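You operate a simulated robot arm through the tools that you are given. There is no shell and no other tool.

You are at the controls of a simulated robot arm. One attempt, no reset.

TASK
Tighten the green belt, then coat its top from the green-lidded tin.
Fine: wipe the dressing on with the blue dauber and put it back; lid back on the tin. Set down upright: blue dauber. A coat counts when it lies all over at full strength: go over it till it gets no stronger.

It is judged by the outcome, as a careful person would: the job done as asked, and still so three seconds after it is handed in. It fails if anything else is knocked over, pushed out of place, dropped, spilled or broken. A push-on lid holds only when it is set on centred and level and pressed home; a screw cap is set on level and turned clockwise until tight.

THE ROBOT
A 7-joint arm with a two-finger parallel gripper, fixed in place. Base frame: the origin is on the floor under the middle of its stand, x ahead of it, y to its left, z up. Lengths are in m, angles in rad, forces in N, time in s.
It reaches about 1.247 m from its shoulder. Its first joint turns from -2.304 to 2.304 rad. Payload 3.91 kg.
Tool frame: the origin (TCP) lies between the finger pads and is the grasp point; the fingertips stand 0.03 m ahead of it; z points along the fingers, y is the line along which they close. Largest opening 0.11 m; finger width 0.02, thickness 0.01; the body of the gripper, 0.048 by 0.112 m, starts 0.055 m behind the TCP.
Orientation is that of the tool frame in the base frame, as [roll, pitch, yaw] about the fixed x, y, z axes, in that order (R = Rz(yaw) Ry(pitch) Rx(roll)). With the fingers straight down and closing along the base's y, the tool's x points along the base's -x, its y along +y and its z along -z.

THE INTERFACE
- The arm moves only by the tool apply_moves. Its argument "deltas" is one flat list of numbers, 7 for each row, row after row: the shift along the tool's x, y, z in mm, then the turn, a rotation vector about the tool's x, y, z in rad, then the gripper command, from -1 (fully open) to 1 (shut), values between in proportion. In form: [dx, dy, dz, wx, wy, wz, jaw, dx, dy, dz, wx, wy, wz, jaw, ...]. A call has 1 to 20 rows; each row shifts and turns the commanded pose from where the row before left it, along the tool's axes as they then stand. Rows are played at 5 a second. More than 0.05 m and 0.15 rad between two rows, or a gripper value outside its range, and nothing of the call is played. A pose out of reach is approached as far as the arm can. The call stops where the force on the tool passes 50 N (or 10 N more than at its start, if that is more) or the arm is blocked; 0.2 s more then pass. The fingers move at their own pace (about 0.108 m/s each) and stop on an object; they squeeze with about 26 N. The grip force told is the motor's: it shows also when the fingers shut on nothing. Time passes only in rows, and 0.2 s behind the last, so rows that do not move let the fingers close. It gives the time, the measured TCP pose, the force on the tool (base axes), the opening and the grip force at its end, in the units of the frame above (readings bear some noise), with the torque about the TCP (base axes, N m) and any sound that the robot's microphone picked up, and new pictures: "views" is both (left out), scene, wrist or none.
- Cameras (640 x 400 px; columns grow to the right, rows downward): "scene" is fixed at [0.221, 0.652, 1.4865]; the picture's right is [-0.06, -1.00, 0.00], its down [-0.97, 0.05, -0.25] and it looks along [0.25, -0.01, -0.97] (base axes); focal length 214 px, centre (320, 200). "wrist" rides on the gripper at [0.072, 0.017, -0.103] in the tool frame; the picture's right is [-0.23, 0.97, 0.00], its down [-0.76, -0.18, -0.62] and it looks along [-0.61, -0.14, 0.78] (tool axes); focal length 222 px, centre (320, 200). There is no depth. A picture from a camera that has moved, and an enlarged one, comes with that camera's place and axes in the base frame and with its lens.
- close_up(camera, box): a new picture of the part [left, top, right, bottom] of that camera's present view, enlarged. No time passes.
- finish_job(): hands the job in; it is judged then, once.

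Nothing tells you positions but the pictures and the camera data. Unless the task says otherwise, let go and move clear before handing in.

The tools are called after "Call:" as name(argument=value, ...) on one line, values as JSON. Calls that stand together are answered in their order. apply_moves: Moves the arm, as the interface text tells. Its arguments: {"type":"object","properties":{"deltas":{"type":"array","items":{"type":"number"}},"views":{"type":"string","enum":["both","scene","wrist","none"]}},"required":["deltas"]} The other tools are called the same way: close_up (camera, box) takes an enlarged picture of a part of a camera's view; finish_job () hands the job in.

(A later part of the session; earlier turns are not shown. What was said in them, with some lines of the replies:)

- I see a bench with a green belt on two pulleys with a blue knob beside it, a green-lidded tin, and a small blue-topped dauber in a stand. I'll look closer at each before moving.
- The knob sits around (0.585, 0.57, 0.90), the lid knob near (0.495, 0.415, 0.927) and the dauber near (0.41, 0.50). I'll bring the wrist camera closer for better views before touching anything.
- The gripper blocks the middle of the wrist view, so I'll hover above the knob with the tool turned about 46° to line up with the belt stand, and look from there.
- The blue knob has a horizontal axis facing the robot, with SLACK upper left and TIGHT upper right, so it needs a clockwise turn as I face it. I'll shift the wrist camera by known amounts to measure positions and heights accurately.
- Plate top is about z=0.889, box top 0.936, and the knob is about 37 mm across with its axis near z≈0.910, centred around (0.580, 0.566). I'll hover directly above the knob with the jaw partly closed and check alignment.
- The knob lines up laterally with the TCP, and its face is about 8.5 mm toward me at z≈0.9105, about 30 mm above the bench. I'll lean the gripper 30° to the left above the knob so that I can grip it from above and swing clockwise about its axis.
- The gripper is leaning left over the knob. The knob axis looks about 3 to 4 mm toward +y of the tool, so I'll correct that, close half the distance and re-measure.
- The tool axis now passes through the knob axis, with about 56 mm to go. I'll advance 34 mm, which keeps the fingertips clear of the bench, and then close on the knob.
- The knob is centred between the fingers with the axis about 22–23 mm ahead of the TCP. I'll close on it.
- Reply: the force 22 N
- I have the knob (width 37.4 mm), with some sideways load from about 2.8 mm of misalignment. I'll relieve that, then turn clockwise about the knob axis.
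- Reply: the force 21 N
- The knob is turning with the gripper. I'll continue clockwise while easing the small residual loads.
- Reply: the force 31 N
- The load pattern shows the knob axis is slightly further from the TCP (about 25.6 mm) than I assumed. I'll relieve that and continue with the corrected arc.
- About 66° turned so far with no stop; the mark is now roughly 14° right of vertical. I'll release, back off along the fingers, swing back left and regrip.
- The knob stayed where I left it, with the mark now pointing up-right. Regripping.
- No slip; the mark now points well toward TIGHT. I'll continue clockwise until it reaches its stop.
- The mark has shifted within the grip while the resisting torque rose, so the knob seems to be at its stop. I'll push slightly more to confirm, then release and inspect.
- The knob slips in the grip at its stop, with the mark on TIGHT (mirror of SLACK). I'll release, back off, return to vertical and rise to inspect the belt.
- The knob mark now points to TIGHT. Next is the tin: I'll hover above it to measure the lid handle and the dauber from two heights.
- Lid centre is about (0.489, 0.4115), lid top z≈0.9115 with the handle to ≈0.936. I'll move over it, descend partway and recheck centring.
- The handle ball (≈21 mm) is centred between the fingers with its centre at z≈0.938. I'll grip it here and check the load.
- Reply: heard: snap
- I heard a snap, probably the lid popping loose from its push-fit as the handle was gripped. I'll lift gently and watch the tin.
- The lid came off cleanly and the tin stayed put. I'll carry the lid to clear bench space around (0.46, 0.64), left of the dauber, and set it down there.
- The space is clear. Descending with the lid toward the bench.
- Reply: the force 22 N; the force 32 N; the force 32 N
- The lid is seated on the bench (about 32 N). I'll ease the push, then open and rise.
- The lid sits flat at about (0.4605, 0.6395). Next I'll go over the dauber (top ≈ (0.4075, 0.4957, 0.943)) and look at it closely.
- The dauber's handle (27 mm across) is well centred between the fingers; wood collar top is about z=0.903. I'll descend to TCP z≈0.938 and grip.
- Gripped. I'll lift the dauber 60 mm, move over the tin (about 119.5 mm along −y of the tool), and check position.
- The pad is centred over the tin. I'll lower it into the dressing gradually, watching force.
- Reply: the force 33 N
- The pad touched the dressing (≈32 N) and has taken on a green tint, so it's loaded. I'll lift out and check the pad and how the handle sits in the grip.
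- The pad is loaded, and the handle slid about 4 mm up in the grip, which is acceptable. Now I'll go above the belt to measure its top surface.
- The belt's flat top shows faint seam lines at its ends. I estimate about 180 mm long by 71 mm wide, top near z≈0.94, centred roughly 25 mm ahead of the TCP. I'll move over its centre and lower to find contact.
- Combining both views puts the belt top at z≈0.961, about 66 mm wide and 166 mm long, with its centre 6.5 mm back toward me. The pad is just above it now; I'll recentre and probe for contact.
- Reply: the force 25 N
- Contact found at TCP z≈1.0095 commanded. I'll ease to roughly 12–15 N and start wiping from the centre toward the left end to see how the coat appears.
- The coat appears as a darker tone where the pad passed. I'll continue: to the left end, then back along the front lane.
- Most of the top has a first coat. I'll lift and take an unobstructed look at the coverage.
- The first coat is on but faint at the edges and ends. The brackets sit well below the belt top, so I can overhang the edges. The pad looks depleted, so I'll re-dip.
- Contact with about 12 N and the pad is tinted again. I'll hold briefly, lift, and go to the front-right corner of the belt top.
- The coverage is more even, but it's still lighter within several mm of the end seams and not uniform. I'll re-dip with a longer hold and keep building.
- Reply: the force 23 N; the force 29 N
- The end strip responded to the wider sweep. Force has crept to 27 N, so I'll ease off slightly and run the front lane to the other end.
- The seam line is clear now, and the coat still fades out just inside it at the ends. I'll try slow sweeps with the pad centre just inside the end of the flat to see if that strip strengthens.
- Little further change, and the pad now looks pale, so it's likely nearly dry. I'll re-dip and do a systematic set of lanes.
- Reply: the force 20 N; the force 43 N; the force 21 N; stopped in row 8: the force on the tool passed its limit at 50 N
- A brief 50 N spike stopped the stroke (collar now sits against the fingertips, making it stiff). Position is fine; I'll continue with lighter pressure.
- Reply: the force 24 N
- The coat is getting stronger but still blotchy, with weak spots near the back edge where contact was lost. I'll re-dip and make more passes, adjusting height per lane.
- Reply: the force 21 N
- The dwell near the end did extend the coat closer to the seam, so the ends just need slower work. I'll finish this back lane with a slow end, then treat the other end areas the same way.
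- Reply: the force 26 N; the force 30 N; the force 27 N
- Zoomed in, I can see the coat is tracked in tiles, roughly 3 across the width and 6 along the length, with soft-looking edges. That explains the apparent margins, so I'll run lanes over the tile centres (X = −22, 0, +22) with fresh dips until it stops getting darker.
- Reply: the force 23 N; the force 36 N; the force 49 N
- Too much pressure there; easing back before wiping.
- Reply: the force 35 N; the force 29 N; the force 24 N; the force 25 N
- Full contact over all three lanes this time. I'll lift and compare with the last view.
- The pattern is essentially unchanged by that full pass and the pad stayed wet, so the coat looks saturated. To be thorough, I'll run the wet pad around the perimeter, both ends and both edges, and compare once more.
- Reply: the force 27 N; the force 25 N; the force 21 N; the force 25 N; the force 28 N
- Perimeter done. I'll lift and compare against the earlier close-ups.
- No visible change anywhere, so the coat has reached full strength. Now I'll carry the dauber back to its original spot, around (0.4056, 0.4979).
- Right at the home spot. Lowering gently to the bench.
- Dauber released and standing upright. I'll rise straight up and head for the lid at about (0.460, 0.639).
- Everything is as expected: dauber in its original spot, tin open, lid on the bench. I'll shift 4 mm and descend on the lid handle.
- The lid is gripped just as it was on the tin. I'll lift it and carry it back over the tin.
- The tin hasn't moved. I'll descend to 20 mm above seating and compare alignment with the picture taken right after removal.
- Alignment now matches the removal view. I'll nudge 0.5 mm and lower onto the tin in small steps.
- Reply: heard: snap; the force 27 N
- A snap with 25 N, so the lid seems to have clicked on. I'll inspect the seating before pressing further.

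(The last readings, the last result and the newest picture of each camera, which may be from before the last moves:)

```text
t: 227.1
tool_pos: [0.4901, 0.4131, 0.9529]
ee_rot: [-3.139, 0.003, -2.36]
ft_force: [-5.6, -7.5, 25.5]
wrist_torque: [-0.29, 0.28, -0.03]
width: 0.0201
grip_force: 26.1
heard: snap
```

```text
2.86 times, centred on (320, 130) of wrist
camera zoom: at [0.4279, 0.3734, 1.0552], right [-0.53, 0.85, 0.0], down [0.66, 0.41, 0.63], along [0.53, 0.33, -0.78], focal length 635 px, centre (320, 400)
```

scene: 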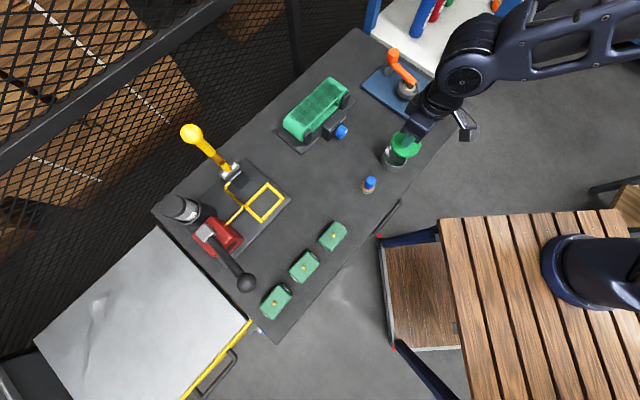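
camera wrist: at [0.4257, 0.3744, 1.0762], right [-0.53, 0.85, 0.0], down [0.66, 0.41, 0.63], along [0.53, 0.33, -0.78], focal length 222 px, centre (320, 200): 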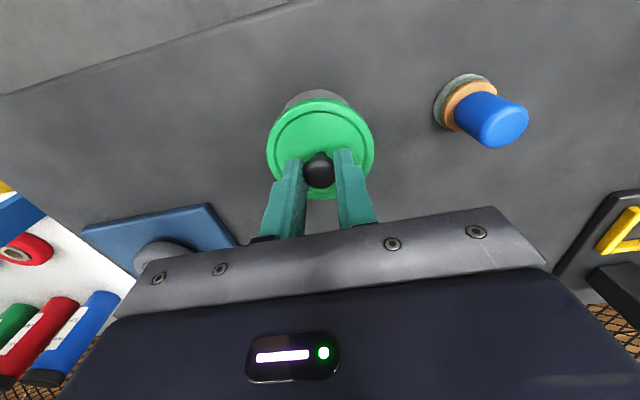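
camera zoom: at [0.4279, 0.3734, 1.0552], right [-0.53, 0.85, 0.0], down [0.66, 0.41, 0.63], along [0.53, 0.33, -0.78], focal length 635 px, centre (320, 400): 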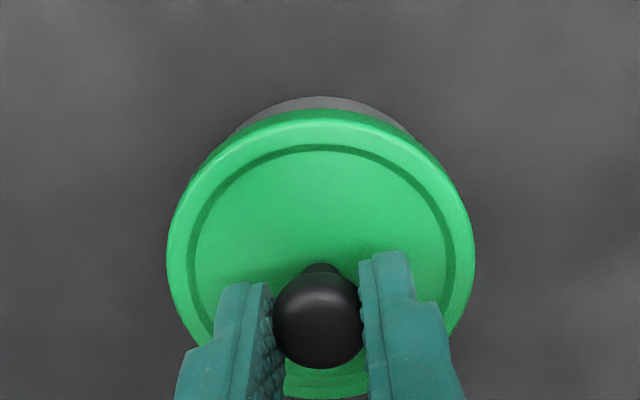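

It looks seated level and centred. I'll press a bit more to make sure it is fully home.

Call:
apply_moves(deltas=[0, 0, 1, 0, 0, 0, 1, 0, 0, 0, 0, 0, 0, 1], views="none")

```text
t: 227.7
tool_pos: [0.49, 0.4136, 0.9511]
ee_rot: [-3.14, 0.004, -2.36]
ft_force: [-0.6, -0.7, 31.7]
wrist_torque: [0.03, -0.09, -0.01]
width: 0.02
grip_force: 26.4
```

TCP height matches the original lid-on height. I'll ease the press gradually, keeping slight downward force, then release.

Call:
apply_moves(deltas=[0, 0, -0.8, 0, 0, 0, 1, 0, 0, 0, 0, 0, 0, 1], views="none")

```text
t: 228.3
tool_pos: [0.4914, 0.4135, 0.9517]
ee_rot: [-3.141, 0.002, -2.358]
ft_force: [5.3, 3.9, 24.7]
wrist_torque: [0.2, -0.29, 0.02]
width: 0.02
grip_force: 25.9
```

Call:
apply_moves(deltas=[0, 0, -1.0, 0, 0, 0, 1, 0, 0, 0, 0, 0, 0, 1], views="none")

```text
t: 228.9
tool_pos: [0.4908, 0.4118, 0.9523]
ee_rot: [-3.14, 0.0, -2.361]
ft_force: [-0.1, 0.5, -0.3]
wrist_torque: [0.01, -0.01, -0.01]
width: 0.02
grip_force: 26.1
heard: snap
```

A second snap as I eased up suggests the grip may have pulled the lid loose again. I'll release it where it rests, then press it home from above with closed fingers so nothing can pull it back up.

Call:
apply_moves(deltas=[0, 0, 0, 0, 0, 0, 0.5, 0, 0, 0, 0, 0, 0, 0.2, 0, 0, 0, 0, 0, 0, 0.2], views="wrist")

Call:
close_up(camera="wrist", box=[220, 60, 420, 200])

Call:
close_up(camera="scene", box=[360, 130, 430, 180])

```text
t: 229.7
tool_pos: [0.491, 0.4138, 0.9525]
ee_rot: [-3.139, 0.003, -2.359]
ft_force: [0.2, -0.1, 0.5]
wrist_torque: [0.0, 0.02, 0.01]
width: 0.0439
grip_force: 0.0
heard: snap
camera wrist: at [0.4282, 0.3732, 1.0551], right [-0.53, 0.85, 0.0], down [0.66, 0.41, 0.63], along [0.53, 0.33, -0.78], focal length 222 px, centre (320, 200)
```

wrist: 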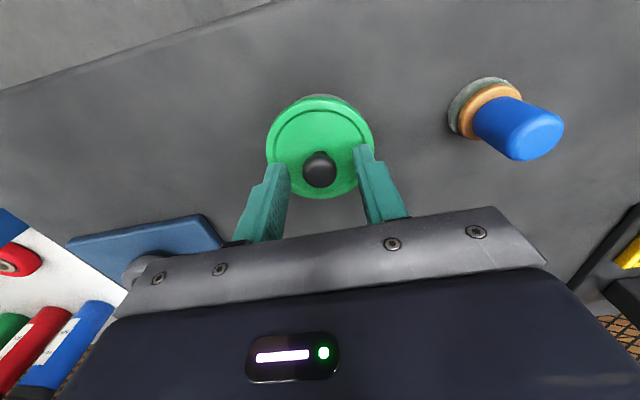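

```text
2.86 times, centred on (320, 130) of wrist
camera zoom: at [0.4282, 0.3732, 1.0551], right [-0.53, 0.85, 0.0], down [0.66, 0.41, 0.63], along [0.53, 0.33, -0.78], focal length 635 px, centre (320, 400)
```

zoom: 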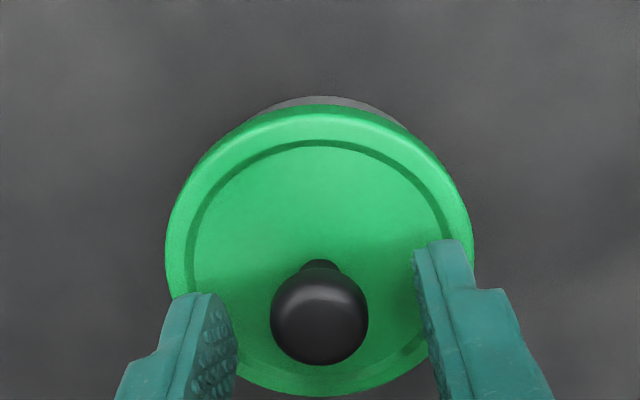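

```text
8.00 times, centred on (395, 155) of scene
camera zoom: at [0.221, 0.652, 1.4865], right [-0.06, -1.0, 0.0], down [-0.97, 0.05, -0.25], along [0.25, -0.01, -0.97], focal length 1716 px, centre (-280, 560)
```

zoom: 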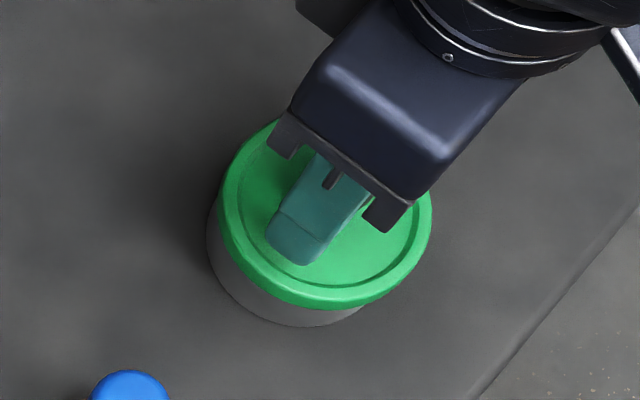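

Another snap on release. I'll raise, close the fingers and press straight down on the handle to be certain it's home.

Call:
apply_moves(deltas=[0, 0, -20, 0, 0, 0, 0.2, 0, 0, -35, 0, 0, 0, 0.2, 0, 0, 0, 0, 0, 0, 1, 0, 0, 0, 0, 0, 0, 1, 0, 0, 0, 0, 0, 0, 1], views="wrist")

Call:
close_up(camera="wrist", box=[220, 60, 420, 200])

Call:
close_up(camera="scene", box=[360, 130, 430, 180])

```text
t: 230.9
tool_pos: [0.4903, 0.4126, 1.0067]
ee_rot: [-3.14, 0.001, -2.361]
ft_force: [-0.4, -0.4, -0.7]
wrist_torque: [0.0, 0.02, 0.02]
width: 0.0003
grip_force: 26.3
camera wrist: at [0.4283, 0.3734, 1.1094], right [-0.53, 0.85, 0.0], down [0.66, 0.41, 0.63], along [0.53, 0.33, -0.78], focal length 222 px, centre (320, 200)
```

wrist: 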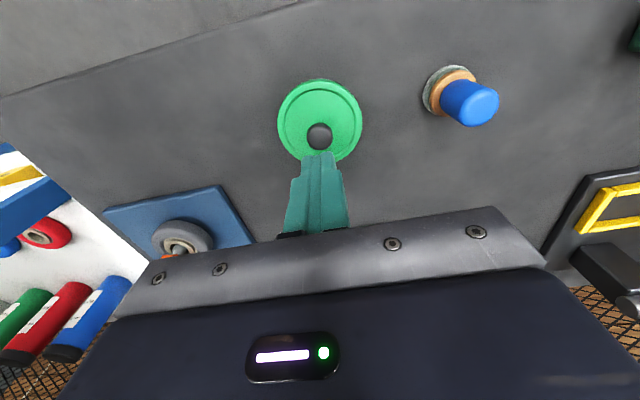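

```text
2.86 times, centred on (320, 130) of wrist
camera zoom: at [0.4283, 0.3734, 1.1094], right [-0.53, 0.85, 0.0], down [0.66, 0.41, 0.63], along [0.53, 0.33, -0.78], focal length 635 px, centre (320, 400)
```

zoom: 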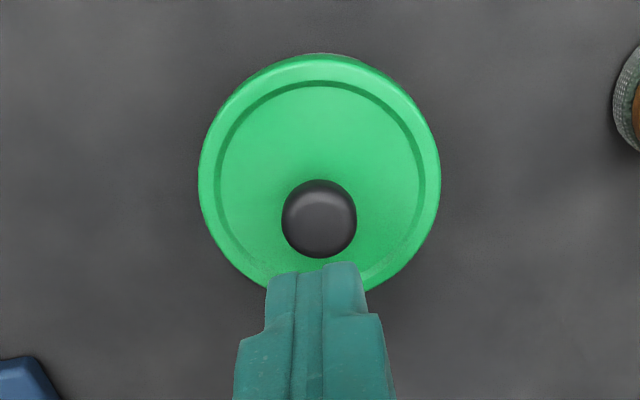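

```text
8.00 times, centred on (395, 155) of scene
camera zoom: at [0.221, 0.652, 1.4865], right [-0.06, -1.0, 0.0], down [-0.97, 0.05, -0.25], along [0.25, -0.01, -0.97], focal length 1716 px, centre (-280, 560)
```

zoom: 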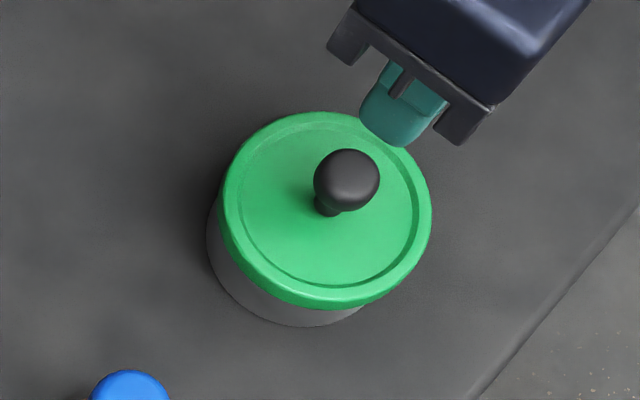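

Call:
apply_moves(deltas=[0.8, 0, 15, 0, 0, 0, 1, 0, 0, 10, 0, 0, 0, 1, 0, 0, 0, 0, 0, 0, 1], views="none")

Call:
close_up(camera="wrist", box=[220, 60, 420, 200])

Call:
close_up(camera="scene", box=[360, 130, 430, 180])

```text
t: 231.7
tool_pos: [0.4903, 0.412, 0.9834]
ee_rot: [-3.138, 0.003, -2.359]
ft_force: [0.3, -0.4, -0.5]
wrist_torque: [-0.02, 0.0, -0.01]
width: 0.0002
grip_force: 26.5
```

```text
2.86 times, centred on (320, 130) of wrist
camera zoom: at [0.4277, 0.3723, 1.0857], right [-0.53, 0.85, 0.0], down [0.66, 0.41, 0.63], along [0.53, 0.33, -0.78], focal length 635 px, centre (320, 400)
```

zoom: 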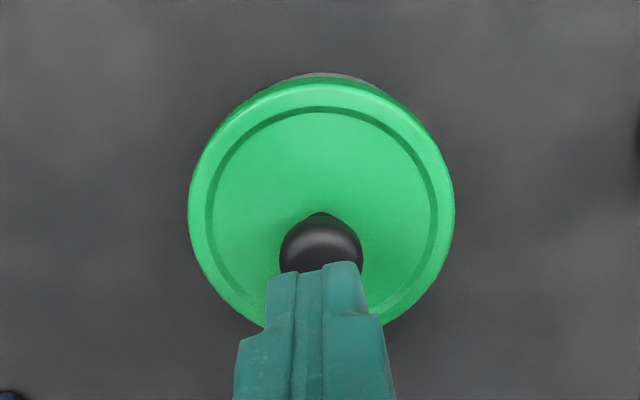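

```text
8.00 times, centred on (395, 155) of scene
camera zoom: at [0.221, 0.652, 1.4865], right [-0.06, -1.0, 0.0], down [-0.97, 0.05, -0.25], along [0.25, -0.01, -0.97], focal length 1716 px, centre (-280, 560)
```

zoom: 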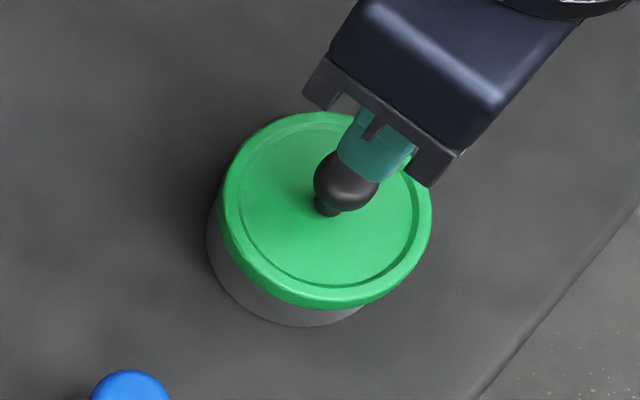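

Call:
apply_moves(deltas=[0, 0, 3, 0, 0, 0, 1], views="none")

Call:
apply_moves(deltas=[0, 0, 1.5, 0, 0, 0, 1], views="none")

```text
t: 232.1
tool_pos: [0.4909, 0.4121, 0.9795]
ee_rot: [-3.14, 0.0, -2.36]
ft_force: [0.1, -0.9, 0.0]
wrist_torque: [0.02, -0.02, -0.03]
width: 0.0
grip_force: 25.9
```

```text
t: 232.5
tool_pos: [0.4904, 0.4124, 0.9772]
ee_rot: [-3.14, 0.002, -2.359]
ft_force: [0.1, 0.1, 0.1]
wrist_torque: [0.02, 0.0, 0.0]
width: 0.0
grip_force: 25.9
```

Call:
apply_moves(deltas=[0, 0, 1.5, 0, 0, 0, 1], views="none")

```text
t: 232.9
tool_pos: [0.4905, 0.4114, 0.9757]
ee_rot: [-3.139, 0.001, -2.36]
ft_force: [0.1, -0.7, 0.1]
wrist_torque: [0.02, 0.04, 0.0]
width: 0.0
grip_force: 26.4
```

Call:
apply_moves(deltas=[0, 0, 1.5, 0, 0, 0, 1], views="none")

```text
t: 233.3
tool_pos: [0.49, 0.4115, 0.9746]
ee_rot: [-3.14, 0.001, -2.358]
ft_force: [-0.5, -0.5, -0.9]
wrist_torque: [0.03, -0.01, 0.03]
width: 0.0002
grip_force: 25.8
```

Call:
apply_moves(deltas=[0, 0, 1.5, 0, 0, 0, 1], views="none")

```text
t: 233.7
tool_pos: [0.49, 0.4105, 0.9719]
ee_rot: [-3.139, 0.0, -2.36]
ft_force: [0.1, -0.5, 1.0]
wrist_torque: [0.0, -0.02, -0.04]
width: 0.0
grip_force: 26.1
```

Call:
close_up(camera="wrist", box=[220, 60, 420, 200])

Call:
close_up(camera="scene", box=[360, 130, 430, 180])

```text
2.86 times, centred on (320, 130) of wrist
camera zoom: at [0.427, 0.3718, 1.0759], right [-0.53, 0.85, 0.0], down [0.66, 0.41, 0.63], along [0.53, 0.33, -0.78], focal length 635 px, centre (320, 400)
```

zoom: 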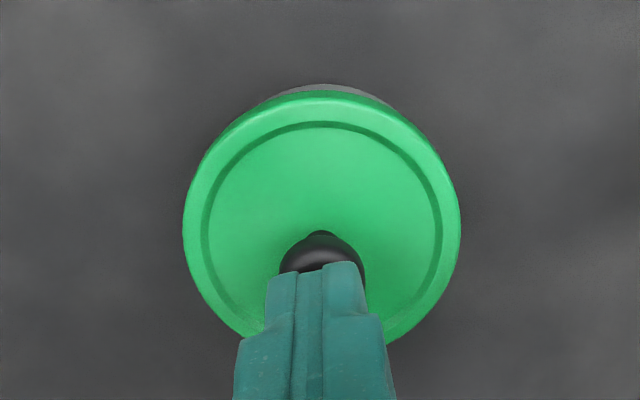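

```text
8.00 times, centred on (395, 155) of scene
camera zoom: at [0.221, 0.652, 1.4865], right [-0.06, -1.0, 0.0], down [-0.97, 0.05, -0.25], along [0.25, -0.01, -0.97], focal length 1716 px, centre (-280, 560)
```

zoom: 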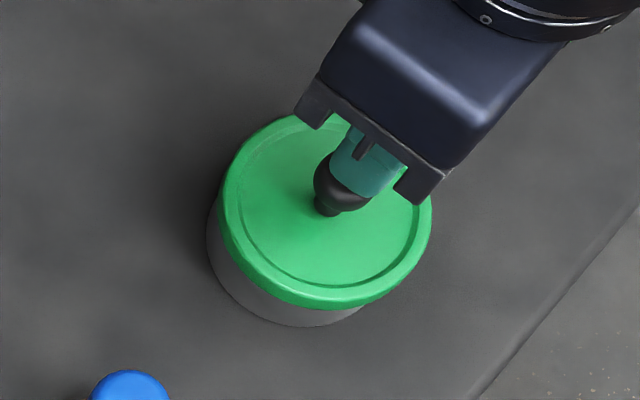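

Call:
apply_moves(deltas=[0, 0, 1.2, 0, 0, 0, 1], views="none")

```text
t: 234.1
tool_pos: [0.49, 0.4123, 0.9722]
ee_rot: [-3.141, 0.001, -2.36]
ft_force: [-0.4, 0.8, -1.3]
wrist_torque: [0.01, 0.0, 0.0]
width: 0.0001
grip_force: 26.3
```

Call:
apply_moves(deltas=[0, 0, 1.2, 0, 0, 0, 1], views="none")

```text
t: 234.5
tool_pos: [0.4906, 0.4129, 0.9725]
ee_rot: [-3.14, 0.0, -2.361]
ft_force: [0.6, 0.4, 0.8]
wrist_torque: [0.04, -0.04, 0.03]
width: 0.0
grip_force: 26.0
```

Call:
apply_moves(deltas=[0, 0, 1.2, 0, 0, 0, 1, 0, 0, 0, 0, 0, 0, 1], views="none")

```text
t: 235.1
tool_pos: [0.4903, 0.4125, 0.9697]
ee_rot: [-3.138, 0.0, -2.361]
ft_force: [-0.8, -0.1, 0.9]
wrist_torque: [-0.02, -0.05, -0.02]
width: 0.0
grip_force: 26.6
```

Call:
apply_moves(deltas=[0, 0, 1.2, 0, 0, 0, 1], views="none")

```text
t: 235.5
tool_pos: [0.4902, 0.4121, 0.969]
ee_rot: [-3.14, 0.002, -2.359]
ft_force: [0.4, 0.4, -1.0]
wrist_torque: [0.01, -0.01, 0.03]
width: 0.0
grip_force: 26.3
```

Call:
apply_moves(deltas=[0, 0, 1.2, 0, 0, 0, 1], views="none")

Call:
close_up(camera="wrist", box=[260, 90, 380, 180])

Call:
close_up(camera="scene", box=[375, 135, 415, 165])

```text
t: 235.9
tool_pos: [0.4901, 0.4116, 0.9674]
ee_rot: [-3.14, 0.003, -2.36]
ft_force: [2.4, -0.9, 13.4]
wrist_torque: [0.01, -0.11, 0.01]
width: 0.0
grip_force: 25.8
```

```text
4.44 times, centred on (320, 135) of wrist
camera zoom: at [0.4277, 0.372, 1.071], right [-0.53, 0.85, 0.0], down [0.66, 0.41, 0.63], along [0.53, 0.33, -0.78], focal length 987 px, centre (320, 489)
```

zoom: 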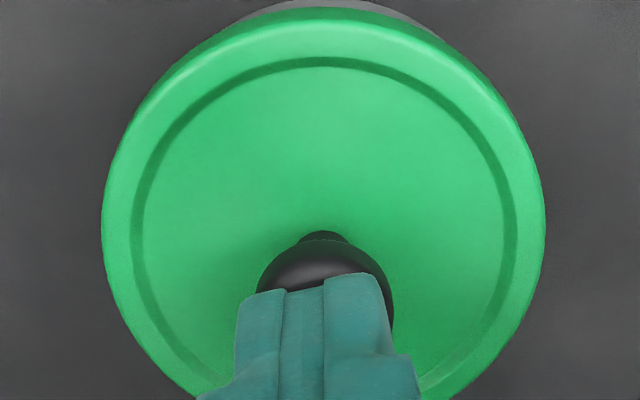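

```text
13.33 times, centred on (395, 150) of scene
camera zoom: at [0.221, 0.652, 1.4865], right [-0.06, -1.0, 0.0], down [-0.97, 0.05, -0.25], along [0.25, -0.01, -0.97], focal length 2860 px, centre (-680, 867)
```

zoom: 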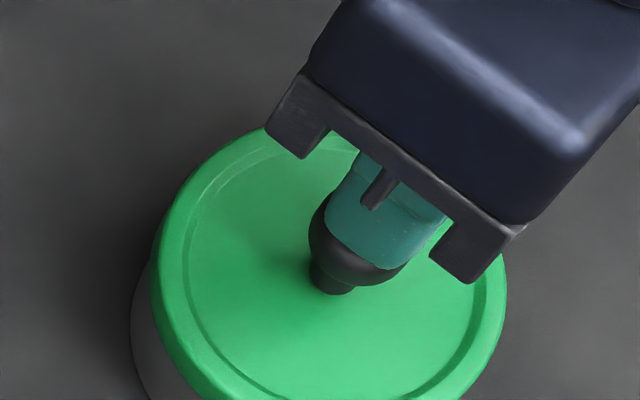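

Contact on the handle top. Now pressing down progressively.

Call:
apply_moves(deltas=[0, 0, 1.2, 0, 0, 0, 1], views="none")

```text
t: 236.3
tool_pos: [0.4913, 0.4114, 0.9671]
ee_rot: [-3.14, 0.006, -2.36]
ft_force: [1.0, -6.1, 38.0]
wrist_torque: [-0.1, -0.08, 0.01]
width: 0.0
grip_force: 26.3
```

Call:
apply_moves(deltas=[0, 0, 0.4, 0, 0, 0, 1, 0, 0, 0, 0, 0, 0, 1], views="none")

```text
t: 236.9
tool_pos: [0.492, 0.4123, 0.9688]
ee_rot: [-3.14, 0.006, -2.361]
ft_force: [-7.6, -6.6, 18.3]
wrist_torque: [-0.21, 0.23, 0.02]
width: 0.0
grip_force: 26.1
stopped in row 2: the force on the tool passed its limit at 51 N (the readings are from after the stop); the commanded pose is now the measured one
```

It took 51 N with no movement or sound, so the lid was already fully home. Backing straight up and checking the final state.

Call:
apply_moves(deltas=[0, 0, -5, 0, 0, 0, 1, 0, 0, -20, 0, 0, 0, 1, 0, 0, -40, 0, 0, 0, 1, 0, 0, -40, 0, 0, 0, 1, 0, 0, -40, 0, 0, 0, 1, 0, 0, 0, 0, 0, 0, 1], views="both")

Call:
close_up(camera="scene", box=[360, 130, 430, 180])

Call:
close_up(camera="wrist", box=[240, 20, 400, 160])

```text
t: 238.3
tool_pos: [0.4902, 0.414, 1.1128]
ee_rot: [-3.141, 0.005, -2.359]
ft_force: [-0.7, -0.3, -0.2]
wrist_torque: [0.03, 0.02, 0.0]
width: 0.0001
grip_force: 25.7
camera wrist: at [0.4277, 0.3743, 1.2156], right [-0.53, 0.85, 0.0], down [0.66, 0.41, 0.63], along [0.53, 0.33, -0.78], focal length 222 px, centre (320, 200)
```

scene: 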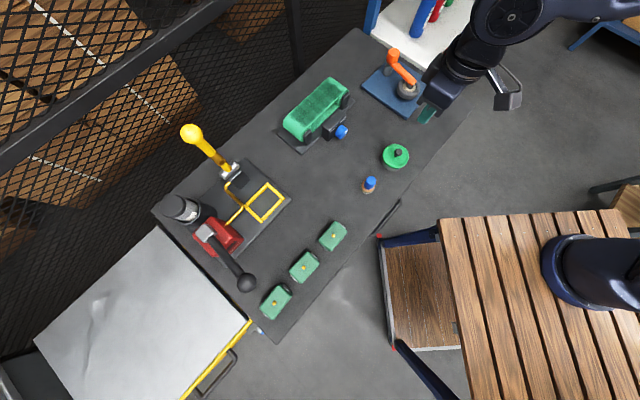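
wrist: 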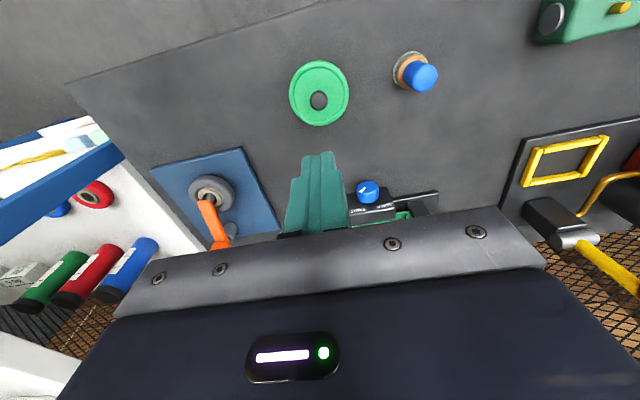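

```text
8.00 times, centred on (395, 155) of scene
camera zoom: at [0.221, 0.652, 1.4865], right [-0.06, -1.0, 0.0], down [-0.97, 0.05, -0.25], along [0.25, -0.01, -0.97], focal length 1716 px, centre (-280, 560)
```

zoom: 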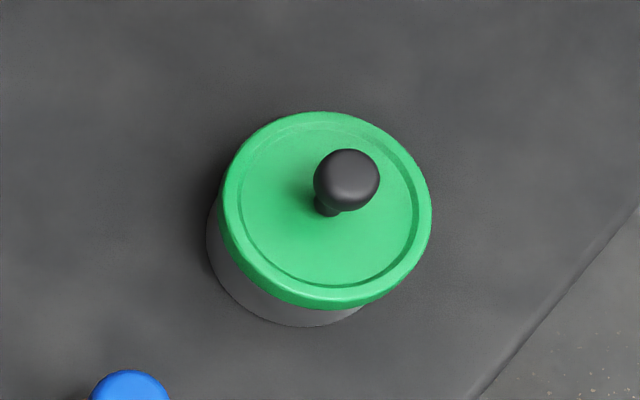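

```text
2.86 times, centred on (320, 90) of wrist
camera zoom: at [0.4277, 0.3743, 1.2156], right [-0.53, 0.85, 0.0], down [0.66, 0.41, 0.63], along [0.53, 0.33, -0.78], focal length 635 px, centre (320, 514)
```

zoom: 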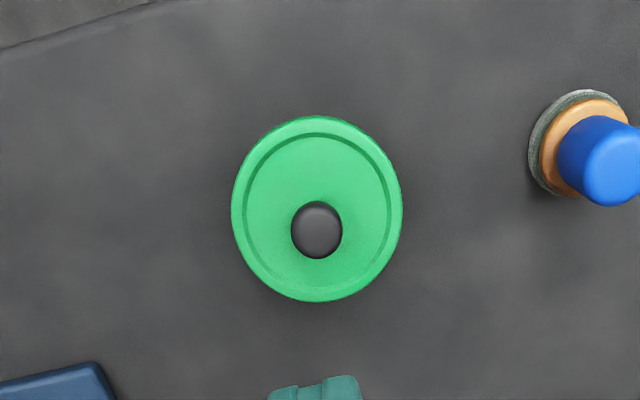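

The tin is closed, level and centred, and the dauber is home. Before handing in, I'll take a close look at the belt, the coat and the knob.

Call:
close_up(camera="scene", box=[280, 70, 360, 150])

Call:
apply_moves(deltas=[-40, 8, 0, 0, 0, 0, 1, -40, 8, 0, 0, 0, 0, 1, -40, 8, 0, 0, 0, 0, 1, -40, 8, 0, 0, 0, 0, 1, -40, 8, 0, 0, 0, 0, 1, -40, 6, 0, 0, 0, 0, 1, -40, 4, -5, 0, 0, 0, 1, -25, 0, 0, 0, 0, 0, 1, 0, 0, 0, 0, 0, 0, 1], views="both")

Call:
close_up(camera="wrist", box=[200, 20, 440, 170])

```text
5.00 times, centred on (320, 110) of scene
camera zoom: at [0.221, 0.652, 1.4865], right [-0.06, -1.0, 0.0], down [-0.97, 0.05, -0.25], along [0.25, -0.01, -0.97], focal length 1072 px, centre (320, 650)
```

zoom: 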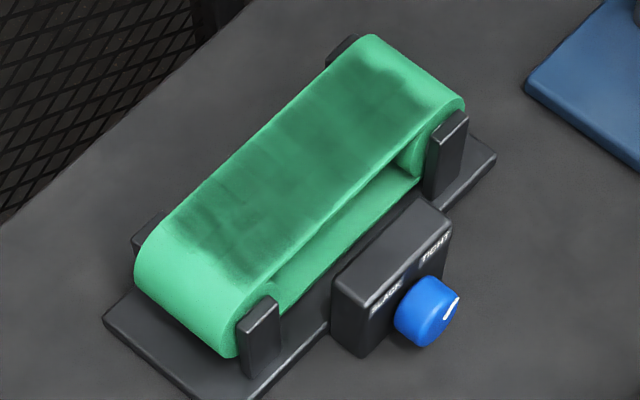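

```text
t: 240.3
tool_pos: [0.6709, 0.663, 1.1193]
ee_rot: [-3.141, 0.005, -2.361]
ft_force: [-0.1, 0.8, 0.4]
wrist_torque: [0.03, -0.04, -0.01]
width: 0.0002
grip_force: 25.7
camera wrist: at [0.6087, 0.6239, 1.2221], right [-0.53, 0.85, 0.0], down [0.66, 0.41, 0.63], along [0.53, 0.33, -0.78], focal length 222 px, centre (320, 200)
```

scene: 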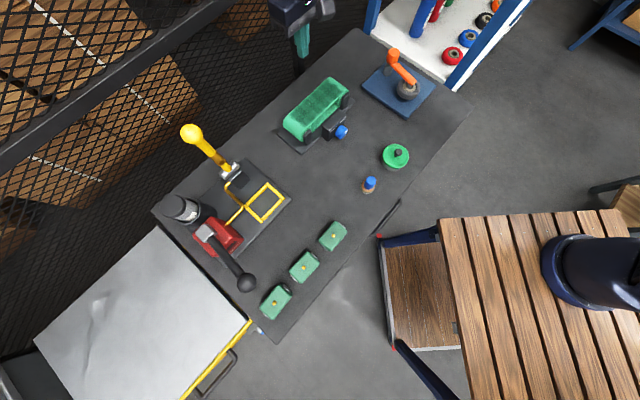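
wrist: 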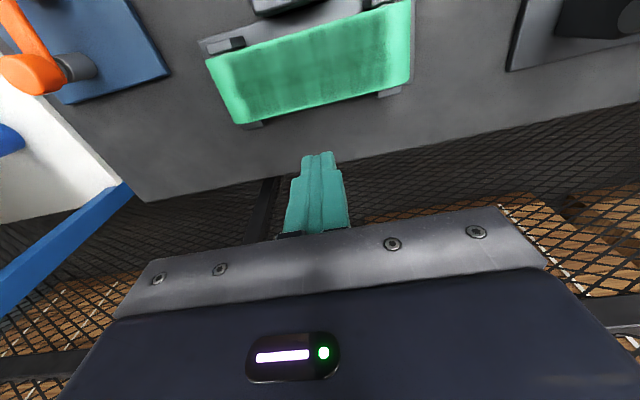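

```text
2.67 times, centred on (320, 95) of wrist
camera zoom: at [0.6087, 0.6239, 1.2221], right [-0.53, 0.85, 0.0], down [0.66, 0.41, 0.63], along [0.53, 0.33, -0.78], focal length 592 px, centre (320, 480)
```

zoom: 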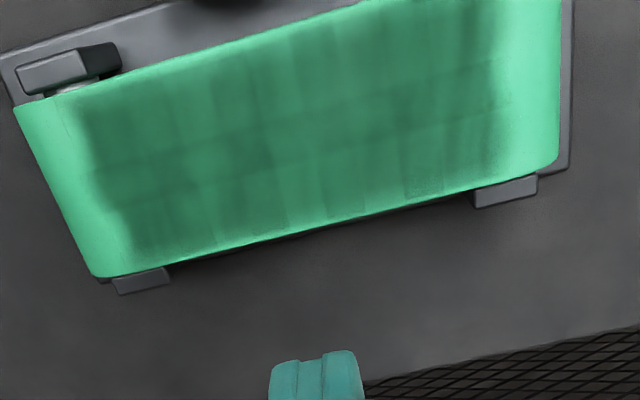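

Call:
close_up(camera="scene", box=[340, 130, 430, 210])

Call:
close_up(camera="scene", box=[260, 60, 380, 160])

Call:
close_up(camera="scene", box=[150, 110, 370, 330])

```text
5.00 times, centred on (385, 170) of scene
camera zoom: at [0.221, 0.652, 1.4865], right [-0.06, -1.0, 0.0], down [-0.97, 0.05, -0.25], along [0.25, -0.01, -0.97], focal length 1072 px, centre (-5, 350)
```

zoom: 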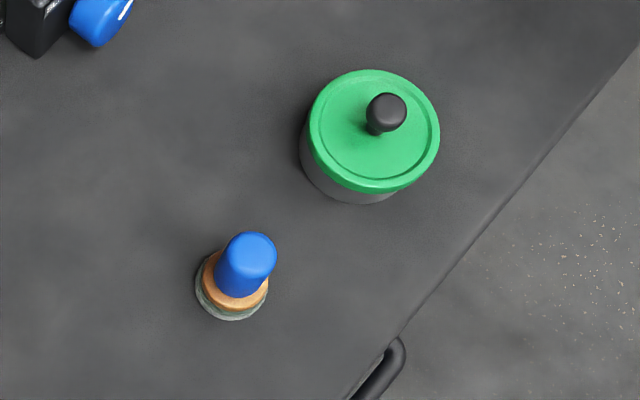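

```text
4.00 times, centred on (320, 110) of scene
camera zoom: at [0.221, 0.652, 1.4865], right [-0.06, -1.0, 0.0], down [-0.97, 0.05, -0.25], along [0.25, -0.01, -0.97], focal length 858 px, centre (320, 560)
```

zoom: 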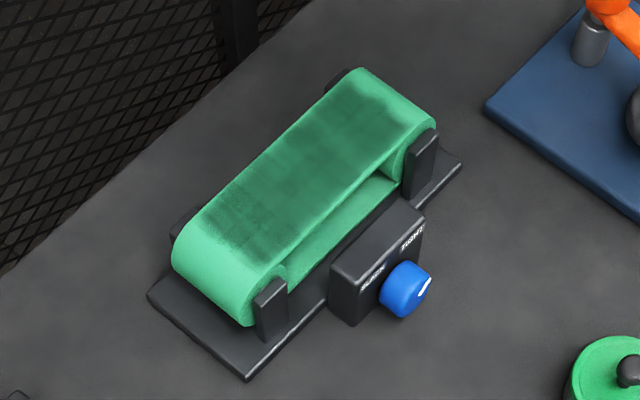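

```text
1.82 times, centred on (260, 220) of scene
camera zoom: at [0.221, 0.652, 1.4865], right [-0.06, -1.0, 0.0], down [-0.97, 0.05, -0.25], along [0.25, -0.01, -0.97], focal length 390 px, centre (429, 164)
```

zoom: 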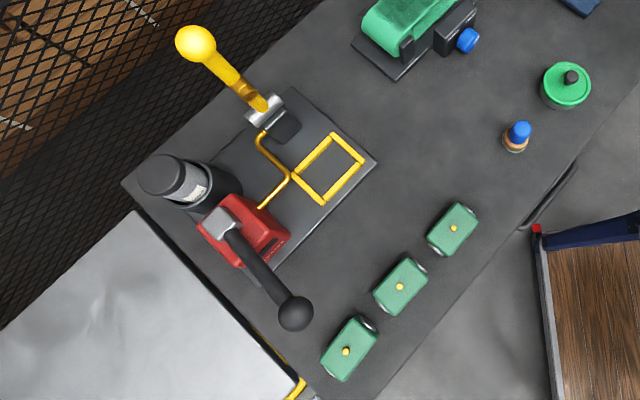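

Lid, tin, dauber and surroundings all match their original positions, the knob is on TIGHT, and the coat shows no further change. I'll move the arm up and clear before handing in.

Call:
apply_moves(deltas=[20, -20, -30, 0, 0, 0, 0.5, 30, -20, -30, 0, 0, 0, 0, 30, -20, -20, 0, 0, 0, -0.5, 30, -20, -10, 0, 0, 0, -0.5, 0, 0, 0, 0, 0, 0, -0.5, 0, 0, 0, 0, 0, 0, -0.5], views="both")

Call:
close_up(camera="scene", box=[340, 130, 430, 210])

```text
t: 241.7
tool_pos: [0.651, 0.5285, 1.2102]
ee_rot: [-3.14, 0.006, -2.36]
ft_force: [-0.1, -0.9, 0.2]
wrist_torque: [-0.01, 0.02, -0.01]
width: 0.0823
grip_force: 0.2
camera wrist: at [0.589, 0.4887, 1.3124], right [-0.53, 0.85, 0.0], down [0.66, 0.41, 0.63], along [0.53, 0.33, -0.78], focal length 222 px, centre (320, 200)
```

scene: 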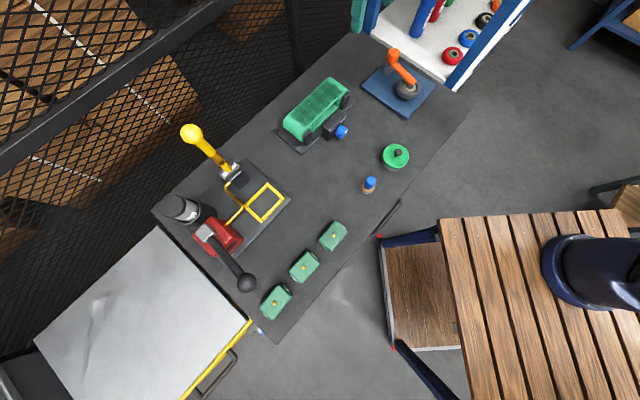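
wrist: 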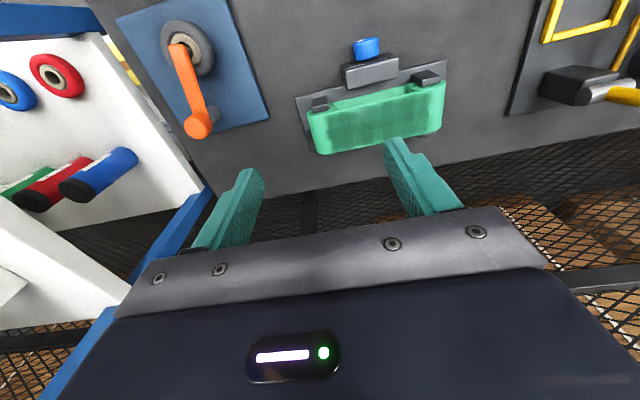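

```text
5.00 times, centred on (385, 170) of scene
camera zoom: at [0.221, 0.652, 1.4865], right [-0.06, -1.0, 0.0], down [-0.97, 0.05, -0.25], along [0.25, -0.01, -0.97], focal length 1072 px, centre (-5, 350)
```

zoom: 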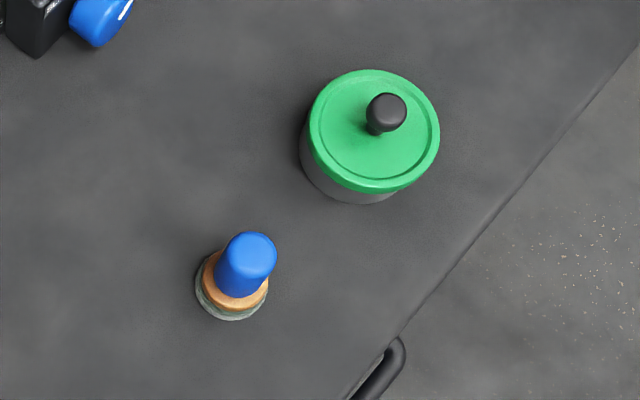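

The belt knob is at TIGHT and the coat on the belt top has stopped getting stronger. The lid is pressed home on the tin, and the dauber stands upright where it began. The arm is clear and holding nothing, so I'm handing the job in.

Call:
finish_job()

```text
The job is handed in.
```

The belt is tightened, its top is coated, and everything is back in place. The job is handed in, but I have no verdict yet.

- **Belt:** I turned the knob clockwise until it reached its stop, and its mark now points to TIGHT.
- **Coat:** I made repeated passes with several fresh dips. The last full pass and a run around the edges made no visible difference. The coat still looks a little lighter within several millimetres of the end seams. I took that as how the coat is drawn, because wet passes there stopped changing it, but I can't be certain.
- **Lid:** It is back on the tin, level and centred. It snapped more than once while I was seating it, so I finished by pressing straight down with closed fingers. It took about 51 N with no movement or sound, which I read as fully home.
- **Dauber:** It stands upright within a few millimetres of where it started, and its pad is still damp with dressing.

One wiping stroke hit the 50 N force limit and stopped; I carried on with lighter pressure. Nothing else on the bench appears to have moved.
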